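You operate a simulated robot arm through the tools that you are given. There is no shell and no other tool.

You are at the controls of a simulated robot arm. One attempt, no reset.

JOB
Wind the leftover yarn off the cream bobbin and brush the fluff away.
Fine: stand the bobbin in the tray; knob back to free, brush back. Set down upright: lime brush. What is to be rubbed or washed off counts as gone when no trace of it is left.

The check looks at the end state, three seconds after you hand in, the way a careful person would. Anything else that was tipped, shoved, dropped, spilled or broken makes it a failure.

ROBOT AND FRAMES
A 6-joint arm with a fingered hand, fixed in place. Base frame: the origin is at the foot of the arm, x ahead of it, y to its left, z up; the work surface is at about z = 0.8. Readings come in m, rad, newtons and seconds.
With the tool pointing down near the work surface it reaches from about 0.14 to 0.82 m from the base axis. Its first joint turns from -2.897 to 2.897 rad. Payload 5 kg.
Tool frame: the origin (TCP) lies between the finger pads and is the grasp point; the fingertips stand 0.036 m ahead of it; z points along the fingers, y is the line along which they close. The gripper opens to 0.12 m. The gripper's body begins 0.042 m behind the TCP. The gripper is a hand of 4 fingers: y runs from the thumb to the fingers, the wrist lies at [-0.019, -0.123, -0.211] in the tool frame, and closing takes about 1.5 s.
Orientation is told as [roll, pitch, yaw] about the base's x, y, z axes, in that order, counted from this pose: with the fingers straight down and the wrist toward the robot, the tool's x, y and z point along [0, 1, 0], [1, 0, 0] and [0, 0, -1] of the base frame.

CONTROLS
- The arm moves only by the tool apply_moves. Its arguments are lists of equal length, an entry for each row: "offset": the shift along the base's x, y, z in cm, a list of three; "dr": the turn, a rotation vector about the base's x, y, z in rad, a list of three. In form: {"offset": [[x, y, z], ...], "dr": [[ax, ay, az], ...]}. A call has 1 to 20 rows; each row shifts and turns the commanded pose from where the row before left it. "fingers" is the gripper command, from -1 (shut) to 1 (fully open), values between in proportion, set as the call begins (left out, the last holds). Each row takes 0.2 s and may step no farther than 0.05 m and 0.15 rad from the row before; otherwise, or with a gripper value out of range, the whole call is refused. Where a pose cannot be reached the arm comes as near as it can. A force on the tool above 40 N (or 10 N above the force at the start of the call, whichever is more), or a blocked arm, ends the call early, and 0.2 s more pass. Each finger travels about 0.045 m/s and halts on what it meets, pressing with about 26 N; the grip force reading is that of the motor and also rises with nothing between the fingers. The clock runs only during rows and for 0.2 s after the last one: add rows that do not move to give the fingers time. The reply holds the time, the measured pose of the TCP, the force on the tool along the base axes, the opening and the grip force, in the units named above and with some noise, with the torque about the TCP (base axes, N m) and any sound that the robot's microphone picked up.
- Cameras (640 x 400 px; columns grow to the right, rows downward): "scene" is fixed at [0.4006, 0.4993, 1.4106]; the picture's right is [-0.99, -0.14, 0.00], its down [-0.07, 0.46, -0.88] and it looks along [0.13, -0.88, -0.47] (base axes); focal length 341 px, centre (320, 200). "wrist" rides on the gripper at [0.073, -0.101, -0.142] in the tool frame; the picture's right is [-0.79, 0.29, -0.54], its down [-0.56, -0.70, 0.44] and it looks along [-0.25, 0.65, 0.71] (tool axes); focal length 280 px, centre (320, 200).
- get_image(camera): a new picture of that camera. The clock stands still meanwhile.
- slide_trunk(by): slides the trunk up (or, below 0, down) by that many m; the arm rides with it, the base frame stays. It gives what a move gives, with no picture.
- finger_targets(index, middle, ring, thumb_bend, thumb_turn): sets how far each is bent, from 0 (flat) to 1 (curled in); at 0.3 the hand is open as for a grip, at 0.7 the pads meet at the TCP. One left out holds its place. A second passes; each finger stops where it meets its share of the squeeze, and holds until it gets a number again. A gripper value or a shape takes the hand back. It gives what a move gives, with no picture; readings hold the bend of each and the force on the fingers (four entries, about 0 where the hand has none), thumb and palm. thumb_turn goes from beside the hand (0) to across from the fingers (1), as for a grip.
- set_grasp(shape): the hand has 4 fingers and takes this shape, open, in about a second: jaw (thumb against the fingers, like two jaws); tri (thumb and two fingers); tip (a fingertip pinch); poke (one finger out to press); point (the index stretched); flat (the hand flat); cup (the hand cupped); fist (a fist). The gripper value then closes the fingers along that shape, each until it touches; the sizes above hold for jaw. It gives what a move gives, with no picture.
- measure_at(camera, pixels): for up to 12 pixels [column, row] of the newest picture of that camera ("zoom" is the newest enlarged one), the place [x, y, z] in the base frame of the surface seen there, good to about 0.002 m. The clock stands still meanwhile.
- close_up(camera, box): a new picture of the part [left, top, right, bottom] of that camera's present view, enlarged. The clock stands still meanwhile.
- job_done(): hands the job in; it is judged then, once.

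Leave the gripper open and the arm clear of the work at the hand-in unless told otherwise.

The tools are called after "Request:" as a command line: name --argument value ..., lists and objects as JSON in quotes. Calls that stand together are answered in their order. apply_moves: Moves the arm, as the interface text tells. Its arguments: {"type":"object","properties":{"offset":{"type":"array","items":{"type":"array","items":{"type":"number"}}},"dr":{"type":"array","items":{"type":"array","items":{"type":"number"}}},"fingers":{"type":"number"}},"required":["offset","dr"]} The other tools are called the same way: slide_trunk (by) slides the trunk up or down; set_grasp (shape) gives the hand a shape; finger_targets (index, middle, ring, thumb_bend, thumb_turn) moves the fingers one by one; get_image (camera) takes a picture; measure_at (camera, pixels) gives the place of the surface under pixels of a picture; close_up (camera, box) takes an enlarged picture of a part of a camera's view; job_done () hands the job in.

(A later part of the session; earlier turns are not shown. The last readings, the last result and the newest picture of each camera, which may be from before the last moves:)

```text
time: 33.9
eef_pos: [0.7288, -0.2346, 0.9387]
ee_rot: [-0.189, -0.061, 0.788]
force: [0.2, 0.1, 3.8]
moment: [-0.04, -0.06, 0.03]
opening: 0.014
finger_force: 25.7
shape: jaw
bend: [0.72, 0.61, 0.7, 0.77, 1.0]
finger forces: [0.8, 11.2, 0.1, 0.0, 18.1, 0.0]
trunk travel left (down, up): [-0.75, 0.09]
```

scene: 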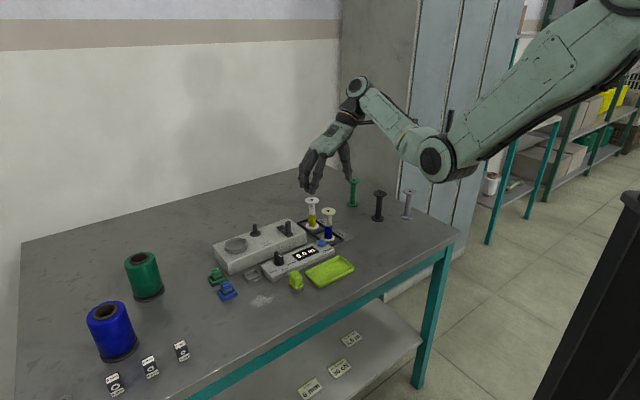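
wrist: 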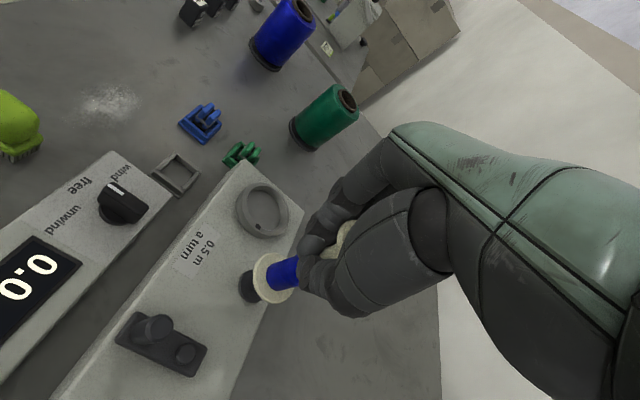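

It's touching the floor with 4 N. I'll open the hand and then rise straight up.

Request:
apply_moves --offset '[[0, 0, 0], [0, 0, 0], [0, 0, 0], [0, 0, 0], [0, 0, 0], [0, 0, 0]]' --dr '[[0, 0, 0], [0, 0, 0], [0, 0, 0], [0, 0, 0], [0, 0, 0], [0, 0, 0]]' --fingers 0.6

Request:
close_up --camera "scene" --box '[200, 180, 300, 260]'

Request:
get_image --camera "wrist"

```text
time: 35.3
eef_pos: [0.7289, -0.2348, 0.9383]
ee_rot: [-0.189, -0.059, 0.791]
force: [-0.5, 0.8, 0.4]
moment: [0.02, 0.01, 0.01]
opening: 0.0959
finger_force: 0.0
shape: jaw
bend: [0.26, 0.34, 0.32, 0.51, 0.99]
finger forces: [0.0, 0.0, 0.0, 0.0, 0.1, 0.1]
trunk travel left (down, up): [-0.75, 0.09]
```

```text
5.00 times, centred on (250, 220) of scene
```

zoom: 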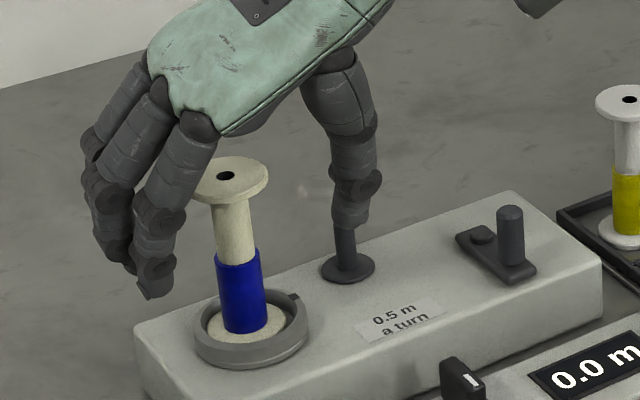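

```text
taken
```

wrist: 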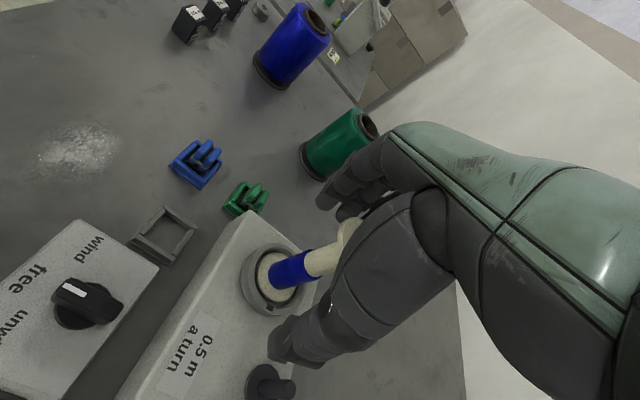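

The bobbin stands upright in the cup and the fingers are clear of its flange. I'll rise straight up by 11 cm.

Request:
apply_moves --offset '[[0, 0, 1.5], [0, 0, 1.5], [0, 0, 3], [0, 0, 4], [0, 0, 2]]' --dr '[[0, 0, 0], [0, 0, 0], [0, 0, 0], [0, 0, 0], [0, 0, 0]]'

Request:
close_up --camera "scene" --box '[200, 180, 300, 260]'

```text
time: 36.5
eef_pos: [0.7302, -0.2326, 1.0576]
ee_rot: [-0.188, -0.059, 0.791]
force: [0.9, -0.6, 0.4]
moment: [0.01, 0.02, 0.03]
opening: 0.0957
finger_force: 0.1
shape: jaw
bend: [0.26, 0.34, 0.32, 0.51, 0.99]
finger forces: [0.0, 0.0, 0.1, 0.1, 0.0, 0.0]
trunk travel left (down, up): [-0.75, 0.09]
```

```text
5.00 times, centred on (250, 220) of scene
```

zoom: 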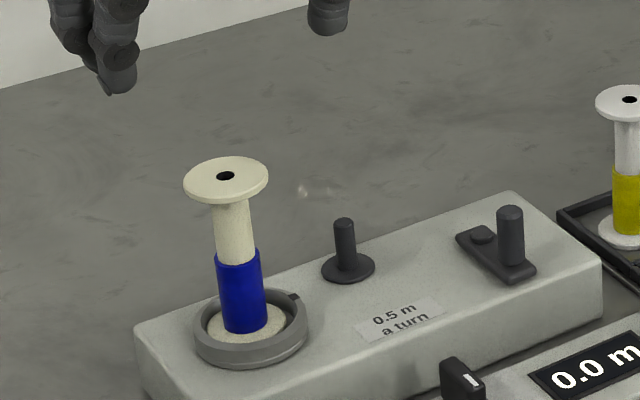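

The bobbin stands well. A faint pale spot shows on the table behind at (303,190), so I'll zoom in on it and on the known fluff patch.

Request:
close_up --camera "scene" --box '[232, 205, 262, 230]'

Request:
close_up --camera "scene" --box '[230, 275, 310, 325]'

Request:
measure_at --camera "zoom" --pixels '[[150, 200], [250, 130], [350, 200], [250, 260], [180, 160], [330, 160], [300, 240], [190, 240]]'

```text
16.00 times, centred on (247, 218) of scene
```

zoom: 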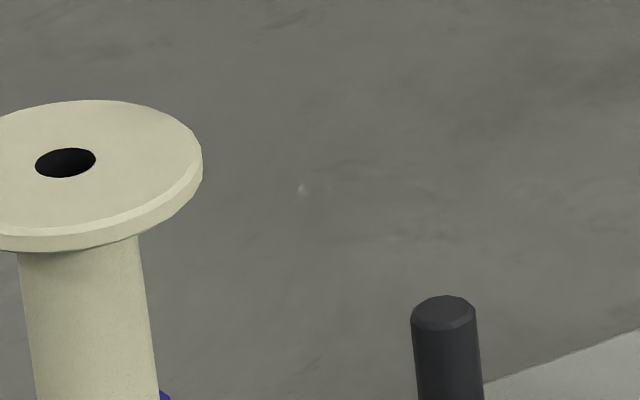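

```text
8.00 times, centred on (270, 300) of scene
```

zoom: 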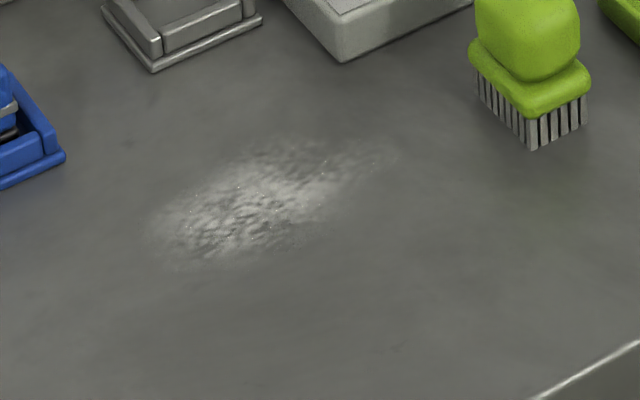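

```text
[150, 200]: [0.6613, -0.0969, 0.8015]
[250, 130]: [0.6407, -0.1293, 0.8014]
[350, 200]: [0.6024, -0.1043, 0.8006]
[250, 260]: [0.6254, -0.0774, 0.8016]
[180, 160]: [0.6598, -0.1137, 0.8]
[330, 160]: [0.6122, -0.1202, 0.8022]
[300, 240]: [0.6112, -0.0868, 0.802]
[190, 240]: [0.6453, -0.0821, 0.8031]
```

That spot is just table texture. Next is the knob: I'll undo the hand tilt, change to the tip pinch, and move above the knob near (0.617,-0.223).

Request:
apply_moves --offset '[[-2, 0, 0], [-3, 0, 0], [-3, 0, 0], [-3, 0.5, 0], [-1, 0.5, -2], [0, 0, 0]]' --dr '[[0.03, 0.06, 0], [0.03, 0.06, 0], [0.03, 0.055, 0], [0, 0, -0.07], [0, 0, -0.07], [0, 0, 0]]'

Request:
set_grasp --shape "tip"

Request:
get_image --camera "wrist"

```text
time: 37.9
eef_pos: [0.6072, -0.2241, 1.0396]
ee_rot: [0.0, 0.001, 0.643]
force: [0.2, -0.3, 0.6]
moment: [0.04, 0.0, -0.01]
opening: 0.0959
finger_force: 0.1
shape: jaw
bend: [0.26, 0.34, 0.32, 0.51, 0.99]
finger forces: [0.0, 0.0, 0.0, 0.0, 0.0, 0.1]
trunk travel left (down, up): [-0.75, 0.09]
```

```text
time: 38.8
eef_pos: [0.6066, -0.2239, 1.04]
ee_rot: [-0.001, 0.0, 0.646]
force: [-0.5, 0.9, 0.2]
moment: [0.01, -0.02, -0.01]
opening: 0.1201
finger_force: 0.0
shape: tip
bend: [0.3, 0.98, 0.99, 0.3, 0.98]
finger forces: [0.0, 0.0, 0.0, 0.0, 0.0, 0.1]
trunk travel left (down, up): [-0.75, 0.09]
```

```text
taken
```

wrist: 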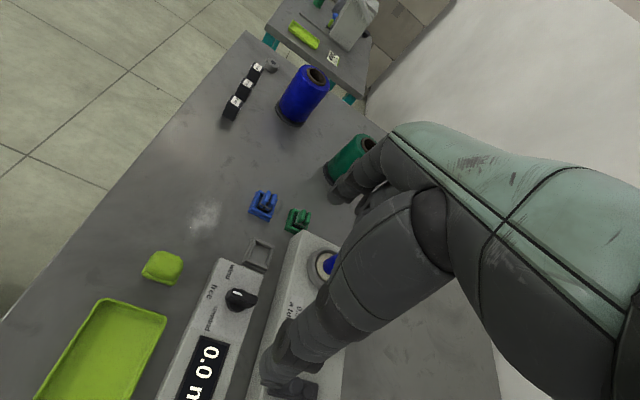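

Orientation is back to vertical, with yaw 0.645. I'll zoom in on the knob and measure it.

Request:
close_up --camera "wrist" --box '[195, 250, 275, 340]'

Request:
close_up --camera "scene" --box '[262, 240, 302, 280]'

```text
4.44 times, centred on (235, 295) of wrist
```

zoom: 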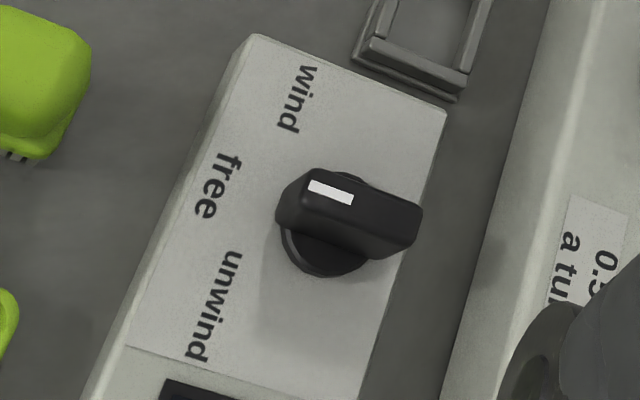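

```text
10.00 times, centred on (282, 260) of scene
```

zoom: 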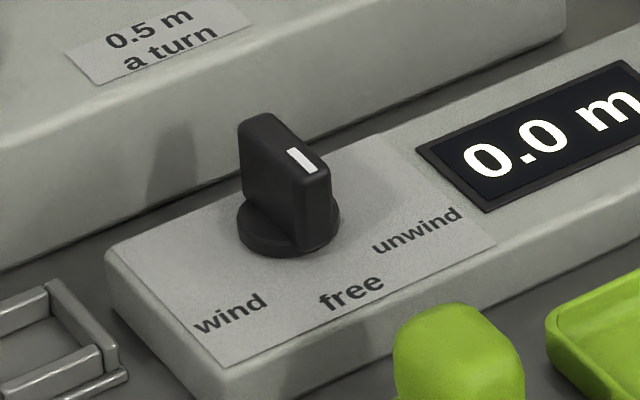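

Now measuring the knob blade ends, its base and the label positions.

Request:
measure_at --camera "zoom" --pixels '[[245, 122], [270, 116], [322, 172], [300, 178], [302, 160], [265, 130], [313, 220], [270, 180], [246, 225], [330, 235], [300, 252], [232, 312]]'

Request:
measure_at --camera "zoom" --pixels '[[350, 292], [416, 230], [200, 230], [350, 200], [240, 250], [380, 165]]'

Request:
close_up --camera "wrist" --box '[195, 250, 275, 340]'

Request:
measure_at --camera "zoom" --pixels '[[310, 180], [305, 200], [415, 215], [405, 235], [330, 193], [400, 220], [285, 210], [380, 245], [300, 260], [350, 270], [320, 265]]'

```text
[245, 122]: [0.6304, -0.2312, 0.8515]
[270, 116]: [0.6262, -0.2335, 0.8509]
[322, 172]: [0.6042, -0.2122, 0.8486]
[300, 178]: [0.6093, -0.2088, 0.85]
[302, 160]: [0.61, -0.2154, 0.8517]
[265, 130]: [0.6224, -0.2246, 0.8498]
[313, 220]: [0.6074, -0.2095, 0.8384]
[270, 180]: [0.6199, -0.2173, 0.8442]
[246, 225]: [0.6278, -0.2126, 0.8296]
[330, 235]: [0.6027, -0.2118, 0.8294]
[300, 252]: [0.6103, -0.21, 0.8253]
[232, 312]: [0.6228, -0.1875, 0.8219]
```

```text
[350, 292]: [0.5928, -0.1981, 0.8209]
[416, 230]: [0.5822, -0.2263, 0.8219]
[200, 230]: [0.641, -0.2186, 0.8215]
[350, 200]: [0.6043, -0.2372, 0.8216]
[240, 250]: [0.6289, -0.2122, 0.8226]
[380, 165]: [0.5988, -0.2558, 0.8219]
```

```text
4.44 times, centred on (235, 295) of wrist
```

zoom: 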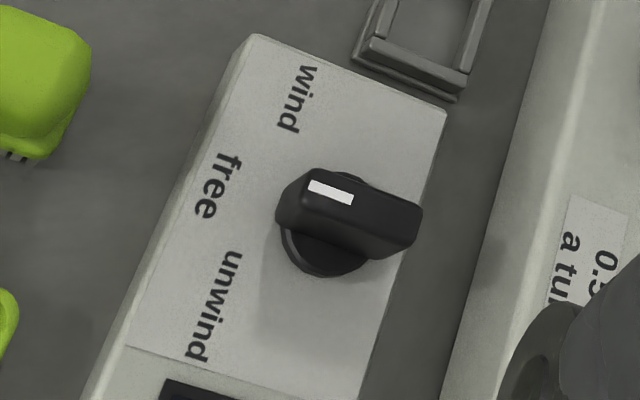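

```text
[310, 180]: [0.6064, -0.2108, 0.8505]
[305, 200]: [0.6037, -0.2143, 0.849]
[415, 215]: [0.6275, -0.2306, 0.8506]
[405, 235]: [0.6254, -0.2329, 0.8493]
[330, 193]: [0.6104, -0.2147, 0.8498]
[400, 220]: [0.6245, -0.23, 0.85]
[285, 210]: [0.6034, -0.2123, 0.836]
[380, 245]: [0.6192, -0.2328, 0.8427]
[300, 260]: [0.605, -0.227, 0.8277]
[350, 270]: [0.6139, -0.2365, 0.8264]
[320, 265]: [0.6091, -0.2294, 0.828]
```

The knob blade is centred at (0.617,-0.2215) and points at "free" (135°), with its top at z 0.851. "Unwind" lies about 50° counter-clockwise from there. I'll align the pinch across the blade at yaw 0.785 and come down over it half-open.

Request:
apply_moves --offset '[[1, 0.25, -3], [0, 0, -3], [0, 0, -3], [0, 0, -3], [0, 0, -1.5], [0, 0, 0]]' --dr '[[0, 0, 0.14], [0, 0, 0], [0, 0, 0], [0, 0, 0], [0, 0, 0], [0, 0, 0]]' --fingers -0.2

Request:
get_image --camera "wrist"

Request:
close_up --camera "scene" --box '[240, 200, 320, 280]'

```text
time: 40.2
eef_pos: [0.6184, -0.2224, 0.9047]
ee_rot: [-0.001, 0.001, 0.786]
force: [0.5, -0.2, 0.1]
moment: [-0.03, 0.0, -0.01]
opening: 0.0487
finger_force: 0.1
shape: tip
bend: [0.73, 0.98, 0.99, 0.72, 1.0]
finger forces: [0.0, 0.0, 0.0, 0.0, 0.1, 0.0]
trunk travel left (down, up): [-0.75, 0.09]
```

```text
taken
```

wrist: 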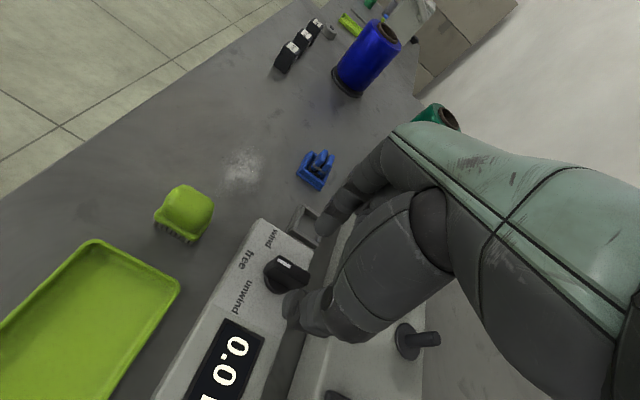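

```text
5.00 times, centred on (280, 240) of scene
```

zoom: 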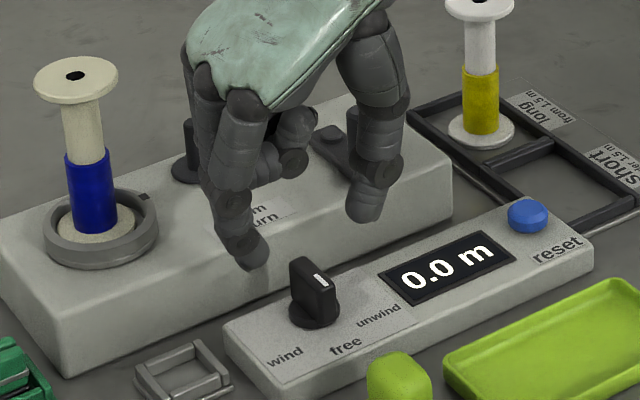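

The pinch straddles the knob. I'll go down 4.2 cm in small steps, so the tips lie beside the blade.

Request:
apply_moves --offset '[[-0.1, 0.1, -1.5], [0, 0, -1.2], [0, 0, -1], [0, 0, -0.5], [0, 0, 0]]' --dr '[[0, 0, 0], [0, 0, 0], [0, 0, 0], [0, 0, 0], [0, 0, 0]]'

Request:
close_up --camera "wrist" --box '[220, 180, 400, 340]'

Request:
close_up --camera "scene" --box '[250, 210, 320, 280]'

```text
time: 41.4
eef_pos: [0.6178, -0.2217, 0.8621]
ee_rot: [0.0, 0.0, 0.784]
force: [0.1, -0.3, 1.2]
moment: [-0.01, -0.02, -0.01]
opening: 0.0488
finger_force: 0.0
shape: tip
bend: [0.73, 0.98, 0.99, 0.72, 1.0]
finger forces: [0.0, 0.0, 0.1, 0.0, 0.0, 0.1]
trunk travel left (down, up): [-0.75, 0.09]
```

```text
2.50 times, centred on (310, 260) of wrist
```

zoom: 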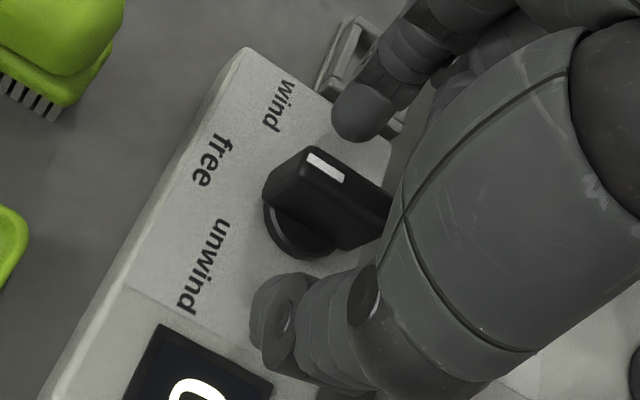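

```text
5.71 times, centred on (285, 245) of scene
```

zoom: 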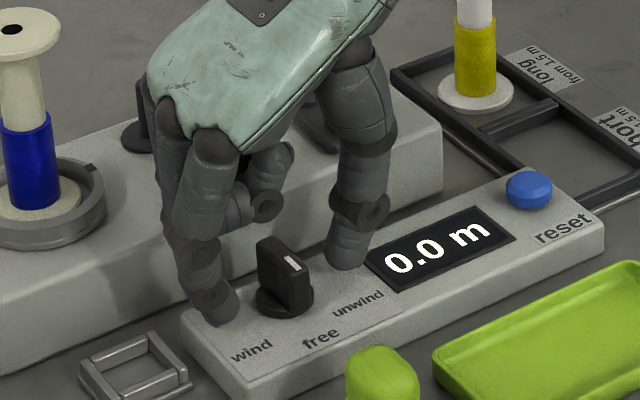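

The index is on one side of the blade and the thumb on the other. Closing the pinch.

Request:
apply_moves --offset '[[0, 0, 0], [0, 0, 0], [0, 0, 0], [0, 0, 0], [0, 0, 0]]' --dr '[[0, 0, 0], [0, 0, 0], [0, 0, 0], [0, 0, 0], [0, 0, 0]]' --fingers -1

Request:
close_up --camera "wrist" --box '[220, 180, 400, 340]'

Request:
close_up --camera "scene" --box '[250, 210, 320, 280]'

```text
time: 42.6
eef_pos: [0.6166, -0.2214, 0.8622]
ee_rot: [0.0, 0.0, 0.786]
force: [0.0, -0.6, -1.5]
moment: [0.0, -0.03, -0.02]
opening: 0.0071
finger_force: 26.1
shape: tip
bend: [0.67, 1.0, 1.0, 0.72, 1.0]
finger forces: [22.9, 0.0, 0.1, 0.0, 22.9, 0.1]
trunk travel left (down, up): [-0.75, 0.09]
```

```text
2.50 times, centred on (310, 260) of wrist
```

zoom: 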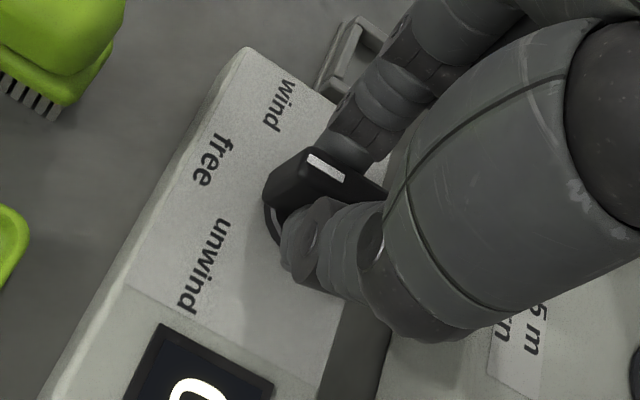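

```text
5.71 times, centred on (285, 245) of scene
```

zoom: 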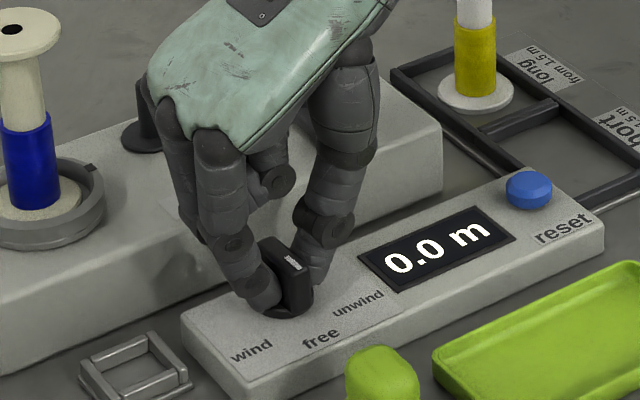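

The blade is gripped with 23 N on each side. I'll turn counter-clockwise by 0.75 rad in small steps, then look at the pointer.

Request:
apply_moves --offset '[[0, 0, 0], [0, 0, 0], [0, 0, 0], [0, 0, 0], [0, 0, 0], [0, 0, 0], [0, 0, 0], [0, 0, 0]]' --dr '[[0, 0, 0.1], [0, 0, 0.1], [0, 0, 0.11], [0, 0, 0.11], [0, 0, 0.11], [0, 0, 0.11], [0, 0, 0.11], [0, 0, 0]]'

Request:
close_up --camera "wrist" --box '[220, 180, 400, 340]'

Request:
close_up --camera "scene" --box '[250, 210, 320, 280]'

```text
time: 44.4
eef_pos: [0.6096, -0.2179, 0.865]
ee_rot: [-0.001, 0.0, 1.534]
force: [19.5, -7.3, -20.2]
moment: [-0.06, -0.42, -0.14]
opening: 0.0049
finger_force: 25.4
shape: tip
bend: [0.7, 1.0, 1.0, 0.69, 1.0]
finger forces: [16.8, 0.1, 0.0, 0.0, 24.3, 0.0]
out of reach, approached as far as the arm can: row 6, 7
trunk travel left (down, up): [-0.75, 0.09]
```

```text
2.50 times, centred on (310, 260) of wrist
```

zoom: 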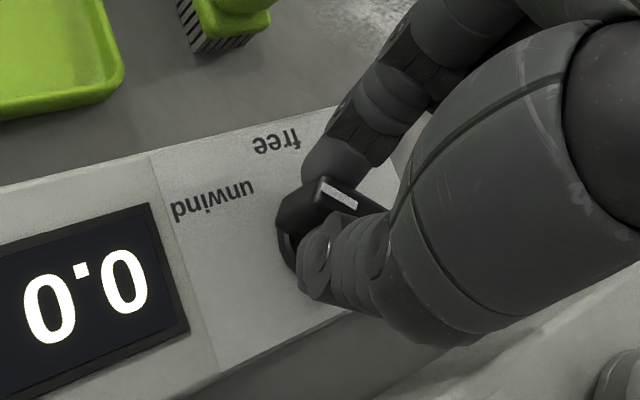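

```text
5.71 times, centred on (285, 245) of scene
```

zoom: 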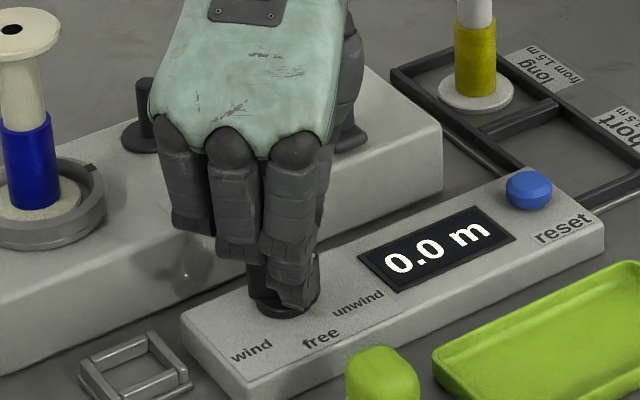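

The arm reached its limit near the end with some side force, but the pointer now seems to be at "unwind". I'll open the fingers to relieve the load and check.

Request:
apply_moves --offset '[[0, 0, 0], [0, 0, 0], [0, 0, 0], [0, 0, 0]]' --dr '[[0, 0, 0], [0, 0, 0], [0, 0, 0], [0, 0, 0]]' --fingers -0.2

Request:
close_up --camera "wrist" --box '[220, 180, 400, 340]'

Request:
close_up --camera "scene" --box '[250, 210, 320, 280]'

```text
time: 45.4
eef_pos: [0.6049, -0.2165, 0.8689]
ee_rot: [0.0, -0.001, 1.534]
force: [0.3, 0.6, 0.5]
moment: [-0.01, 0.0, -0.01]
opening: 0.0475
finger_force: 0.1
shape: tip
bend: [0.73, 0.98, 0.99, 0.73, 1.0]
finger forces: [0.0, 0.1, 0.1, 0.1, 0.0, 0.1]
trunk travel left (down, up): [-0.75, 0.09]
```

```text
2.50 times, centred on (310, 260) of wrist
```

zoom: 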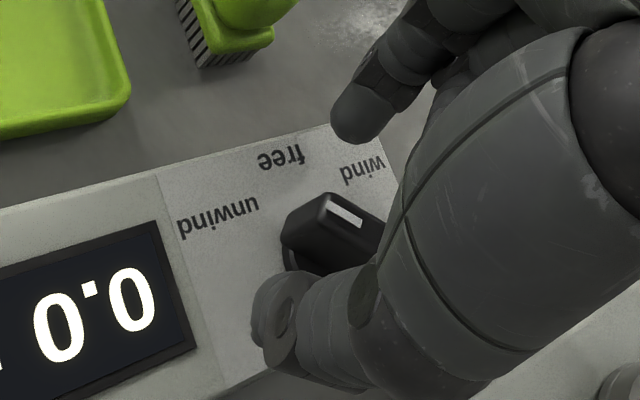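

```text
5.71 times, centred on (285, 245) of scene
```

zoom: 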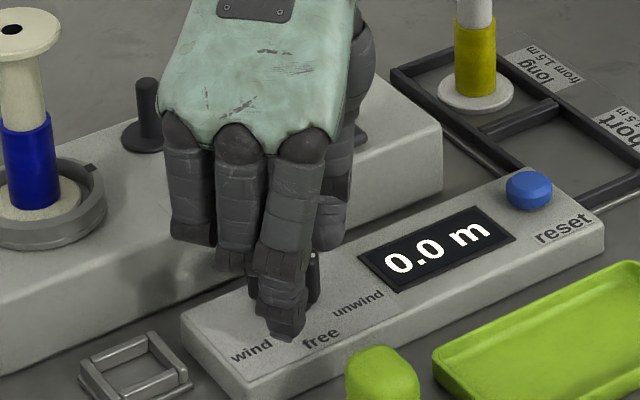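

The fingers are open and the load is gone. I'll rise 8 cm straight up and read the pointer.

Request:
apply_moves --offset '[[0, 0, 1.5], [0, 0, 2.5], [0, 0, 4], [-3, -2, 3], [0, 0, 0]]' --dr '[[0, 0, 0], [0, 0, 0], [0, 0, 0], [0, 0, -0.15], [0, 0, -0.15]]'

Request:
close_up --camera "scene" --box '[262, 240, 302, 280]'

Request:
get_image --camera "scene"

```text
time: 46.6
eef_pos: [0.5751, -0.2358, 0.978]
ee_rot: [0.0, 0.001, 1.235]
force: [0.2, 0.6, -0.4]
moment: [-0.03, 0.01, 0.01]
opening: 0.0473
finger_force: 0.0
shape: tip
bend: [0.73, 0.98, 0.99, 0.73, 1.0]
finger forces: [0.0, 0.0, 0.0, 0.0, 0.0, 0.0]
trunk travel left (down, up): [-0.75, 0.09]
```

```text
10.00 times, centred on (282, 260) of scene
```

zoom: 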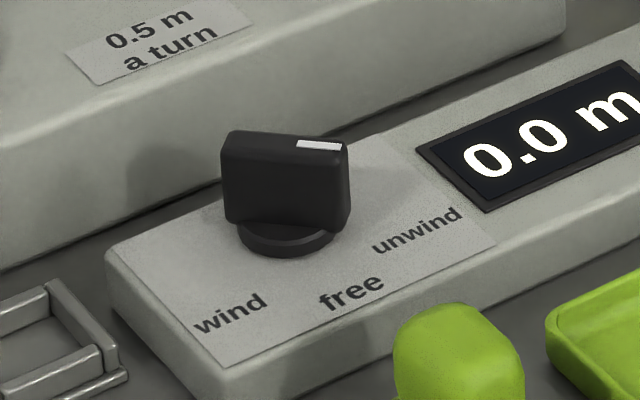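

```text
taken
```

scene: 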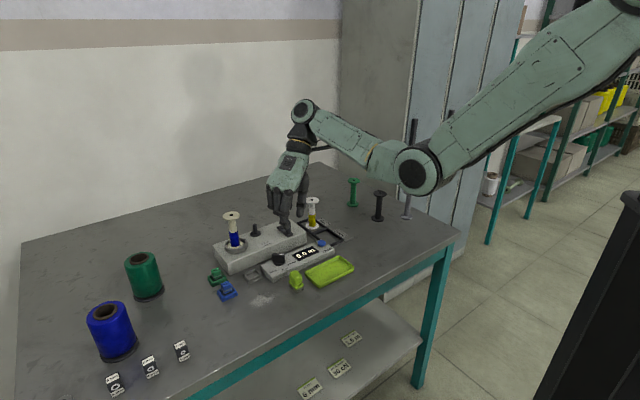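

The knob points at about 176°, right by "unwind" (roughly 45° from free). Now the crank: I'll rise, turn the hand back to yaw 0 and hover above the handle near (0.613,-0.322).

Request:
apply_moves --offset '[[0, 0, 4], [0, 0, 2], [0.5, -1, 0], [0.5, -1, 0], [0.5, -1, 0], [0.5, -1, 0], [0.5, -1.5, 0], [0.5, -1.5, 0], [0.5, -1.6, 0], [0.3, 0, 0], [0, 0, 0]]' --dr '[[0, 0, -0.1], [0, 0, -0.13], [0, 0, -0.13], [0, 0, -0.13], [0, 0, -0.13], [0, 0, -0.13], [0, 0, -0.13], [0, 0, -0.13], [0, 0, -0.13], [0, 0, -0.095], [0, 0, 0]]' --fingers 0

Request:
close_up --camera "wrist" --box '[120, 140, 360, 380]'

Request:
close_up --camera "scene" --box '[262, 205, 312, 250]'

```text
time: 49.0
eef_pos: [0.6134, -0.3223, 1.0373]
ee_rot: [0.001, -0.001, -0.001]
force: [-0.2, -0.3, 0.1]
moment: [-0.01, 0.02, -0.01]
opening: 0.0594
finger_force: 0.0
shape: tip
bend: [0.73, 0.98, 0.99, 0.7, 1.0]
finger forces: [0.0, 0.0, 0.1, 0.1, 0.0, 0.1]
trunk travel left (down, up): [-0.75, 0.09]
```

```text
1.67 times, centred on (240, 260) of wrist
```

zoom: 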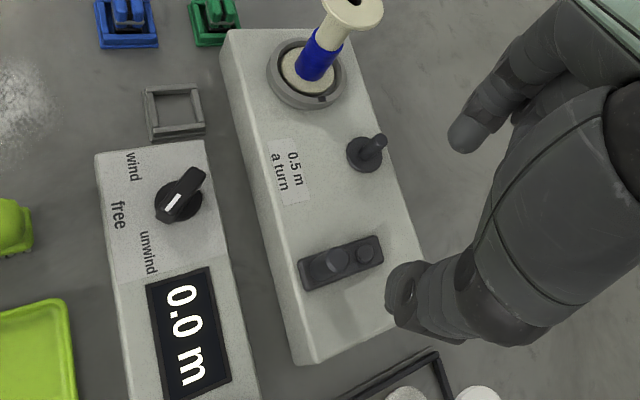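

```text
8.89 times, centred on (287, 228) of scene
```

zoom: 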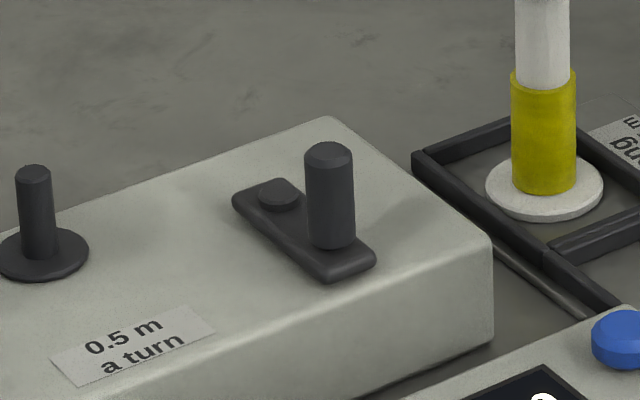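

The crank is clear to see. I'll measure the handle and hub precisely.

Request:
measure_at --camera "zoom" --pixels '[[328, 155], [318, 152], [340, 156], [330, 200], [332, 235], [312, 200], [350, 200], [280, 190], [265, 195], [295, 198], [345, 265], [240, 200]]'

Request:
close_up --camera "wrist" --box '[220, 215, 280, 275]'

Request:
measure_at --camera "zoom" --pixels '[[320, 200], [250, 240], [270, 200], [230, 240], [290, 240], [380, 190], [400, 190], [360, 200]]'

```text
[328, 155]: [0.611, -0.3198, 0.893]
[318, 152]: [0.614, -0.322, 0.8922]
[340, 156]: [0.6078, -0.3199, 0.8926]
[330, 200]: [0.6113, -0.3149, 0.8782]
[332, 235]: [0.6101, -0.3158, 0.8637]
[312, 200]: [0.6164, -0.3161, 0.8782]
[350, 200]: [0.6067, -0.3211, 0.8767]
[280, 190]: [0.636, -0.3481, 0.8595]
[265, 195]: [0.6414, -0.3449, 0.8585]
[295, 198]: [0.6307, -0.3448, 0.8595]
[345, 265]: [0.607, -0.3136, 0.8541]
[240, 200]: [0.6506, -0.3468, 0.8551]
```

```text
6.67 times, centred on (250, 245) of wrist
```

zoom: 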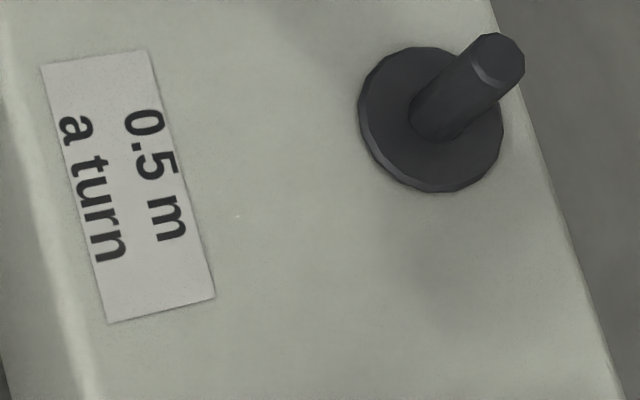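

```text
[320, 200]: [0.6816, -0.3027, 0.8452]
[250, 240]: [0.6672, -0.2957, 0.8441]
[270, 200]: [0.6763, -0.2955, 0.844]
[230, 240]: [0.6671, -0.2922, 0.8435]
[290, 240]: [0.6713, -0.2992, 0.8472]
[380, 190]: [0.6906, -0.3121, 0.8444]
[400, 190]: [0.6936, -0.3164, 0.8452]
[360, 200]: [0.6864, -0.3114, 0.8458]
```

The handle axis is at (0.611,-0.322) with its top at 0.8925. The hub is at (0.636,-0.347), so the radius is 35 mm. I'll lower the pinch around the handle.

Request:
apply_moves --offset '[[-0.2, 0, -4], [0, 0, -4], [0, 0, -3], [0, 0, -1.8], [0, 0, -1], [0, 0, 0]]' --dr '[[0, 0, 0], [0, 0, 0], [0, 0, 0], [0, 0, 0], [0, 0, 0], [0, 0, 0]]'

Request:
close_up --camera "wrist" --box '[200, 160, 400, 340]'

Request:
close_up --camera "scene" --box '[242, 175, 332, 255]'

```text
time: 50.4
eef_pos: [0.6111, -0.3234, 0.9008]
ee_rot: [0.0, 0.001, 0.002]
force: [0.2, 0.0, 0.3]
moment: [0.02, -0.01, 0.0]
opening: 0.0596
finger_force: 0.2
shape: tip
bend: [0.73, 0.98, 0.99, 0.7, 1.0]
finger forces: [0.0, 0.0, 0.0, 0.0, 0.0, 0.0]
trunk travel left (down, up): [-0.75, 0.09]
```

```text
2.22 times, centred on (300, 250) of wrist
```

zoom: 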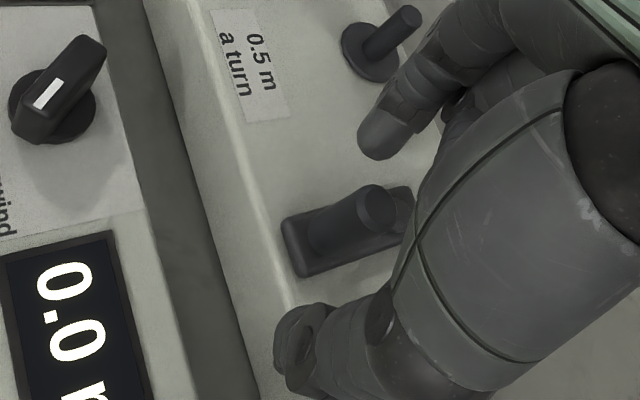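

```text
5.00 times, centred on (287, 215) of scene
```

zoom: 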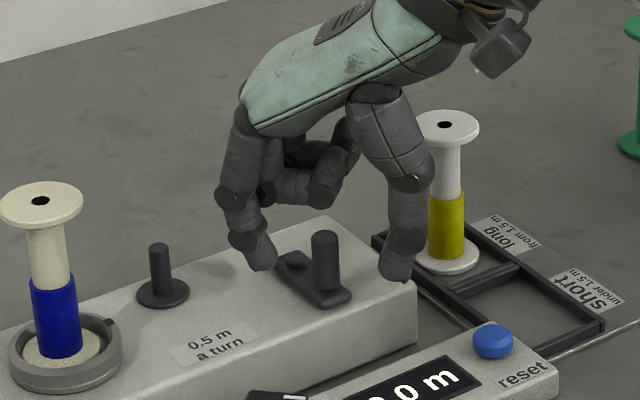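

Index and thumb straddle the handle, so I'll close on it.

Request:
apply_moves --offset '[[0, 0, 0], [0, 0, 0], [0, 0, 0], [0, 0, 0], [0, 0, 0]]' --dr '[[0, 0, 0], [0, 0, 0], [0, 0, 0], [0, 0, 0], [0, 0, 0]]' --fingers -1

Request:
close_up --camera "scene" --box '[242, 175, 332, 255]'

Request:
close_up --camera "wrist" --box '[200, 160, 400, 340]'

```text
time: 51.6
eef_pos: [0.6106, -0.3221, 0.899]
ee_rot: [0.0, 0.001, -0.001]
force: [-0.6, 1.6, -0.9]
moment: [0.08, -0.04, 0.0]
opening: 0.0102
finger_force: 25.8
shape: tip
bend: [0.71, 1.0, 1.0, 0.73, 1.0]
finger forces: [23.5, 0.0, 0.0, 0.0, 24.0, 0.0]
trunk travel left (down, up): [-0.75, 0.09]
```

```text
5.00 times, centred on (287, 215) of scene
```

zoom: 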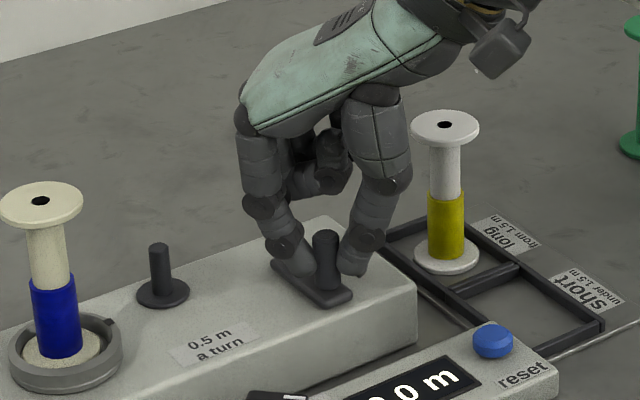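

```text
2.22 times, centred on (300, 250) of wrist
```

zoom: 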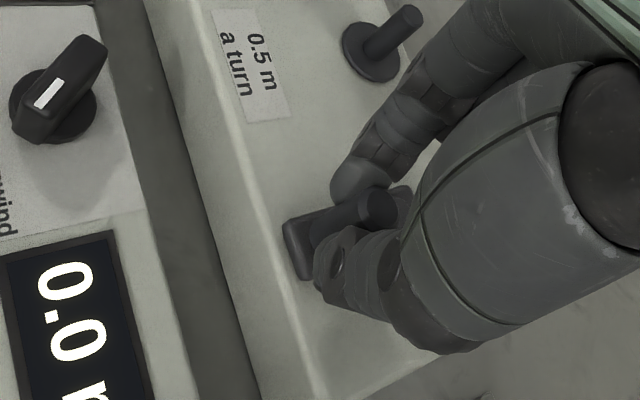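

The handle sits slightly forward (+y) in the pinch. I'll open a little, shift +y 4 mm and close again for a centred hold.

Request:
apply_moves --offset '[[0, 0, 0], [0, 0, 0], [0, 0.4, 0], [0, 0, 0]]' --dr '[[0, 0, 0], [0, 0, 0], [0, 0, 0], [0, 0, 0]]' --fingers -0.4

Request:
apply_moves --offset '[[0, 0, 0], [0, 0, 0], [0, 0, 0], [0, 0, 0]]' --dr '[[0, 0, 0], [0, 0, 0], [0, 0, 0], [0, 0, 0]]' --fingers -1

Request:
close_up --camera "scene" --box '[262, 200, 312, 250]'

```text
time: 52.6
eef_pos: [0.6121, -0.3179, 0.9012]
ee_rot: [-0.001, 0.002, 0.001]
force: [-0.1, -0.6, -0.4]
moment: [0.06, 0.02, -0.02]
opening: 0.0356
finger_force: 0.2
shape: tip
bend: [0.73, 0.98, 0.99, 0.74, 1.0]
finger forces: [0.0, 0.1, 0.0, 0.0, 0.0, 0.0]
trunk travel left (down, up): [-0.75, 0.09]
```

```text
time: 53.6
eef_pos: [0.6111, -0.3173, 0.8987]
ee_rot: [0.003, 0.003, 0.0]
force: [-3.6, 4.2, -2.7]
moment: [0.09, 0.11, -0.05]
opening: 0.0072
finger_force: 25.8
shape: tip
bend: [0.7, 1.0, 1.0, 0.73, 1.0]
finger forces: [16.9, 0.0, 0.1, 0.1, 22.3, 0.0]
trunk travel left (down, up): [-0.75, 0.09]
```

```text
8.00 times, centred on (287, 225) of scene
```

zoom: 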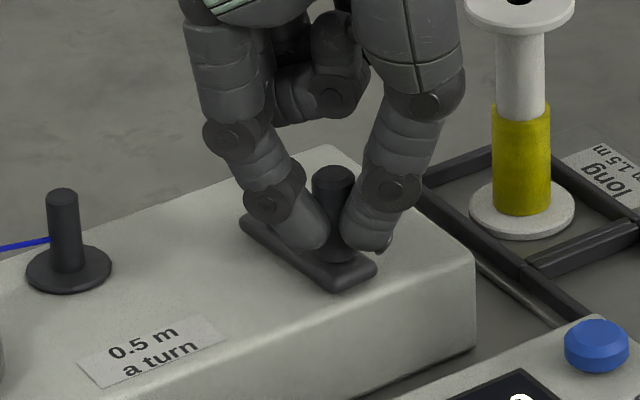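

A blue yarn strand now runs from the bobbin to the peg, so the peg is the yarn guide and the set-up is right. The fingers are now slightly in front of the handle, so I'll re-centre by −y 2 mm.

Request:
apply_moves --offset '[[0, 0, 0], [0, 0, 0], [0, -0.2, 0], [0, 0, 0]]' --dr '[[0, 0, 0], [0, 0, 0], [0, 0, 0], [0, 0, 0]]' --fingers -0.4

Request:
close_up --camera "scene" --box '[222, 190, 322, 270]'

Request:
close_up --camera "wrist" --box '[200, 160, 400, 340]'

```text
time: 54.6
eef_pos: [0.6116, -0.32, 0.9017]
ee_rot: [0.001, 0.001, 0.001]
force: [-0.6, 0.2, 0.1]
moment: [0.04, 0.0, -0.02]
opening: 0.0353
finger_force: 0.1
shape: tip
bend: [0.73, 0.98, 0.99, 0.74, 1.0]
finger forces: [0.0, 0.0, 0.0, 0.1, 0.1, 0.0]
trunk travel left (down, up): [-0.75, 0.09]
```

```text
5.00 times, centred on (272, 230) of scene
```

zoom: 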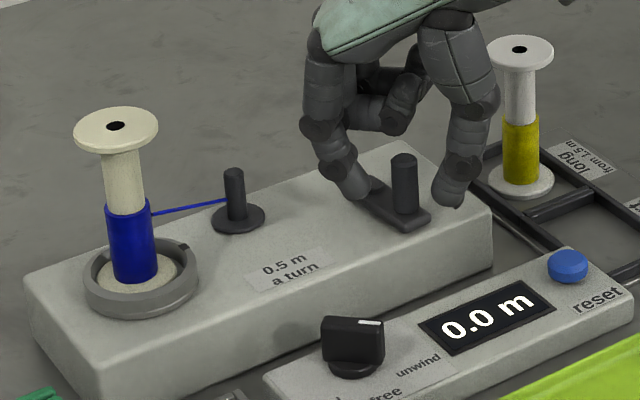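

```text
2.22 times, centred on (300, 250) of wrist
```

zoom: 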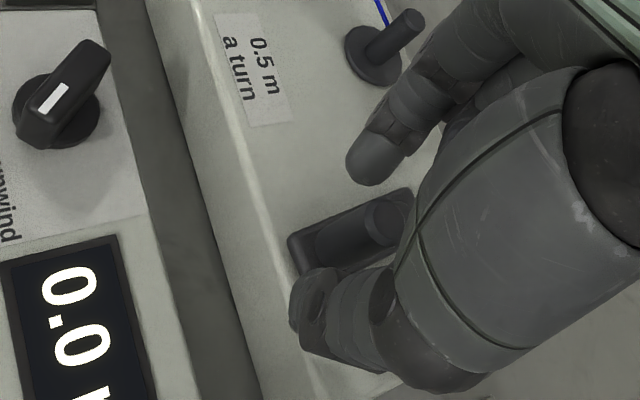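

Everything is set for unwinding. I'll re-measure the handle so the pinch is centred.

Request:
close_up --camera "scene" --box '[272, 205, 304, 245]'

Request:
measure_at --camera "zoom" --pixels '[[335, 150], [325, 150], [345, 152], [338, 190], [340, 220], [320, 190], [355, 190], [275, 200], [300, 290]]'

```text
10.00 times, centred on (288, 225) of scene
```

zoom: 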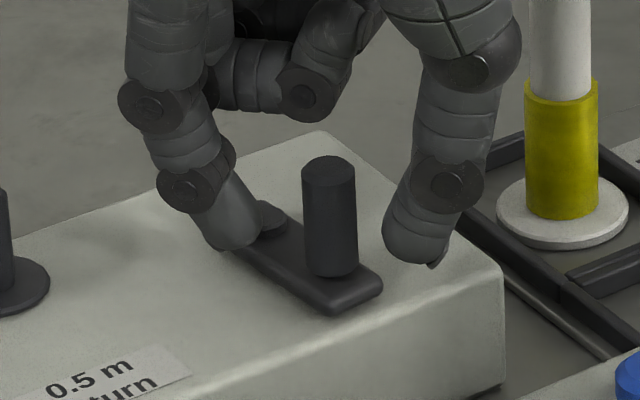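

```text
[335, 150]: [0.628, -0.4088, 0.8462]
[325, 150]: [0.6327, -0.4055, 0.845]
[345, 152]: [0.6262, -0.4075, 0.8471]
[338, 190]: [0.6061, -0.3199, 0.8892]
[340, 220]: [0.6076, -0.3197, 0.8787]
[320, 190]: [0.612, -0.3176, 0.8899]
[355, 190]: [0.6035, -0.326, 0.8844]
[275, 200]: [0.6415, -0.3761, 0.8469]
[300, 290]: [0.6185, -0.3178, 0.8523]
```

Handle axis is now about (0.609,-0.3255). I'll align the pinch to it and close.

Request:
apply_moves --offset '[[-0.25, -0.25, 0], [0, 0, 0]]' --dr '[[0, 0, 0], [0, 0, 0]]'

Request:
apply_moves --offset '[[0, 0, 0], [0, 0, 0], [0, 0, 0], [0, 0, 0]]' --dr '[[0, 0, 0], [0, 0, 0], [0, 0, 0], [0, 0, 0]]' --fingers -1

Request:
close_up --camera "scene" --box '[272, 205, 304, 245]'

```text
time: 55.2
eef_pos: [0.6078, -0.3218, 0.9007]
ee_rot: [0.0, -0.001, 0.001]
force: [-0.5, 0.1, 0.0]
moment: [-0.01, 0.01, 0.02]
opening: 0.0355
finger_force: 0.0
shape: tip
bend: [0.73, 0.98, 0.99, 0.74, 1.0]
finger forces: [0.1, 0.0, 0.0, 0.1, 0.1, 0.1]
trunk travel left (down, up): [-0.75, 0.09]
```

```text
time: 56.2
eef_pos: [0.6087, -0.3222, 0.9004]
ee_rot: [-0.001, 0.0, 0.001]
force: [-0.2, 0.6, -1.8]
moment: [0.0, 0.0, 0.0]
opening: 0.0096
finger_force: 26.0
shape: tip
bend: [0.71, 1.0, 1.0, 0.73, 1.0]
finger forces: [20.0, 0.0, 0.0, 0.0, 22.9, 0.0]
trunk travel left (down, up): [-0.75, 0.09]
```

```text
10.00 times, centred on (288, 225) of scene
```

zoom: 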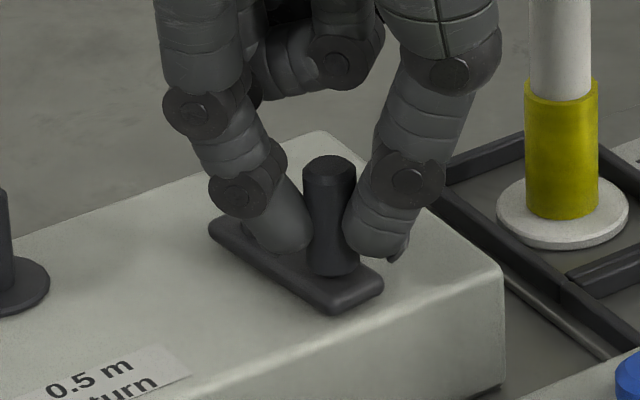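

The handle is held well. I'll try a small counter-clockwise arc of 30° about the hub and read the forces and counter.

Request:
apply_moves --offset '[[-0.343, -0.509, 0], [-0.249, -0.56, 0], [-0.149, -0.595, 0], [0, 0, 0]]' --dr '[[0, 0, 0], [0, 0, 0], [0, 0, 0], [0, 0, 0]]'

Request:
close_up --camera "scene" --box '[222, 190, 322, 270]'

```text
time: 57.2
eef_pos: [0.6014, -0.3394, 0.8994]
ee_rot: [-0.002, 0.0, 0.001]
force: [-5.2, 0.3, -2.8]
moment: [0.02, 0.1, -0.03]
opening: 0.0094
finger_force: 26.0
shape: tip
bend: [0.71, 1.0, 1.0, 0.72, 1.0]
finger forces: [18.6, 0.1, 0.0, 0.0, 25.9, 0.0]
trunk travel left (down, up): [-0.75, 0.09]
```

```text
5.00 times, centred on (272, 230) of scene
```

zoom: 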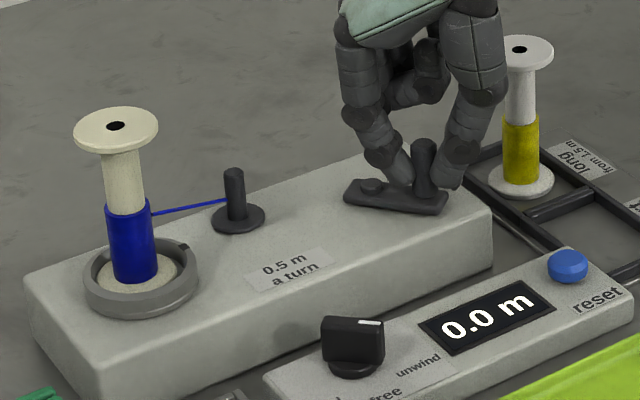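

The crank turns and the grip holds. I'll continue counter-clockwise with a slightly larger radius, to about 221°, and check.

Request:
apply_moves --offset '[[-0.122, -0.614, 0], [0.065, -0.624, 0], [0.173, -0.603, 0], [0.275, -0.564, 0], [0.369, -0.508, 0], [0, 0, 0]]' --dr '[[0, 0, 0], [0, 0, 0], [0, 0, 0], [0, 0, 0], [0, 0, 0], [0, 0, 0]]'

Request:
close_up --camera "scene" --box '[222, 190, 322, 270]'

```text
time: 58.6
eef_pos: [0.6113, -0.3669, 0.9009]
ee_rot: [0.0, 0.0, -0.001]
force: [3.7, 2.2, -1.7]
moment: [0.1, -0.14, 0.02]
opening: 0.0097
finger_force: 26.0
shape: tip
bend: [0.71, 1.0, 1.0, 0.73, 1.0]
finger forces: [24.2, 0.0, 0.1, 0.0, 22.5, 0.1]
trunk travel left (down, up): [-0.75, 0.09]
```

```text
5.00 times, centred on (272, 230) of scene
```

zoom: 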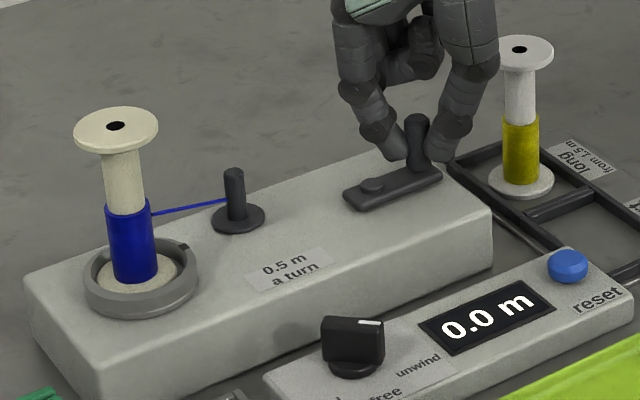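

Counter still reads 0.0 after about 80°. I'll continue another 40° counter-clockwise and look closely at the counter and yarn level.

Request:
apply_moves --offset '[[0.451, -0.436, 0], [0.521, -0.351, 0], [0.573, -0.255, 0], [0.609, -0.152, 0], [0, 0, 0]]' --dr '[[0, 0, 0], [0, 0, 0], [0, 0, 0], [0, 0, 0], [0, 0, 0]]'

Request:
close_up --camera "scene" --box '[222, 190, 322, 270]'

```text
time: 59.8
eef_pos: [0.6314, -0.3785, 0.9001]
ee_rot: [-0.002, 0.0, 0.0]
force: [0.8, 8.8, 5.7]
moment: [0.25, -0.05, 0.04]
opening: 0.0098
finger_force: 26.6
shape: tip
bend: [0.71, 1.0, 1.0, 0.73, 1.0]
finger forces: [25.9, 0.1, 0.0, 0.0, 25.4, 0.1]
trunk travel left (down, up): [-0.75, 0.09]
```

```text
5.00 times, centred on (272, 230) of scene
```

zoom: 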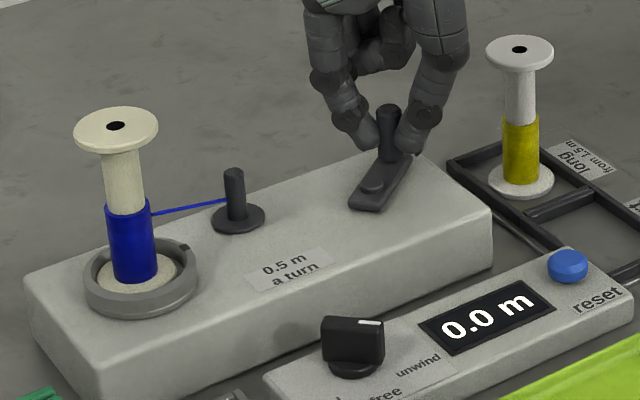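

No drive in this direction, and the ring mark hasn't moved. I'll turn the crank clockwise on a refined circle and watch the counter.

Request:
apply_moves --offset '[[-0.463, 0.395, 0], [-0.573, 0.209, 0], [-0.529, 0.305, 0], [-0.467, 0.392, 0], [-0.392, 0.467, 0], [-0.305, 0.529, 0], [-0.209, 0.573, 0], [-0.106, 0.601, 0], [0, 0.61, 0], [0.106, 0.601, 0], [0.209, 0.573, 0], [0.305, 0.529, 0], [0, 0, 0]]' --dr '[[0, 0, 0], [0, 0, 0], [0, 0, 0], [0, 0, 0], [0, 0, 0], [0, 0, 0], [0, 0, 0], [0, 0, 0], [0, 0, 0], [0, 0, 0], [0, 0, 0], [0, 0, 0], [0, 0, 0]]'

Request:
close_up --camera "scene" --box '[222, 190, 322, 270]'

```text
time: 62.6
eef_pos: [0.6062, -0.3228, 0.9005]
ee_rot: [0.0, 0.002, 0.001]
force: [3.0, -2.8, -3.6]
moment: [-0.03, -0.13, 0.02]
opening: 0.0096
finger_force: 25.8
shape: tip
bend: [0.71, 1.0, 1.0, 0.73, 1.0]
finger forces: [21.4, 0.0, 0.0, 0.0, 22.3, 0.1]
trunk travel left (down, up): [-0.75, 0.09]
```

```text
5.00 times, centred on (272, 230) of scene
```

zoom: 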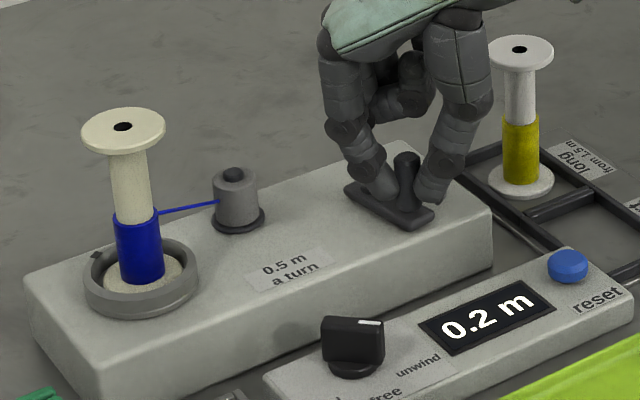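

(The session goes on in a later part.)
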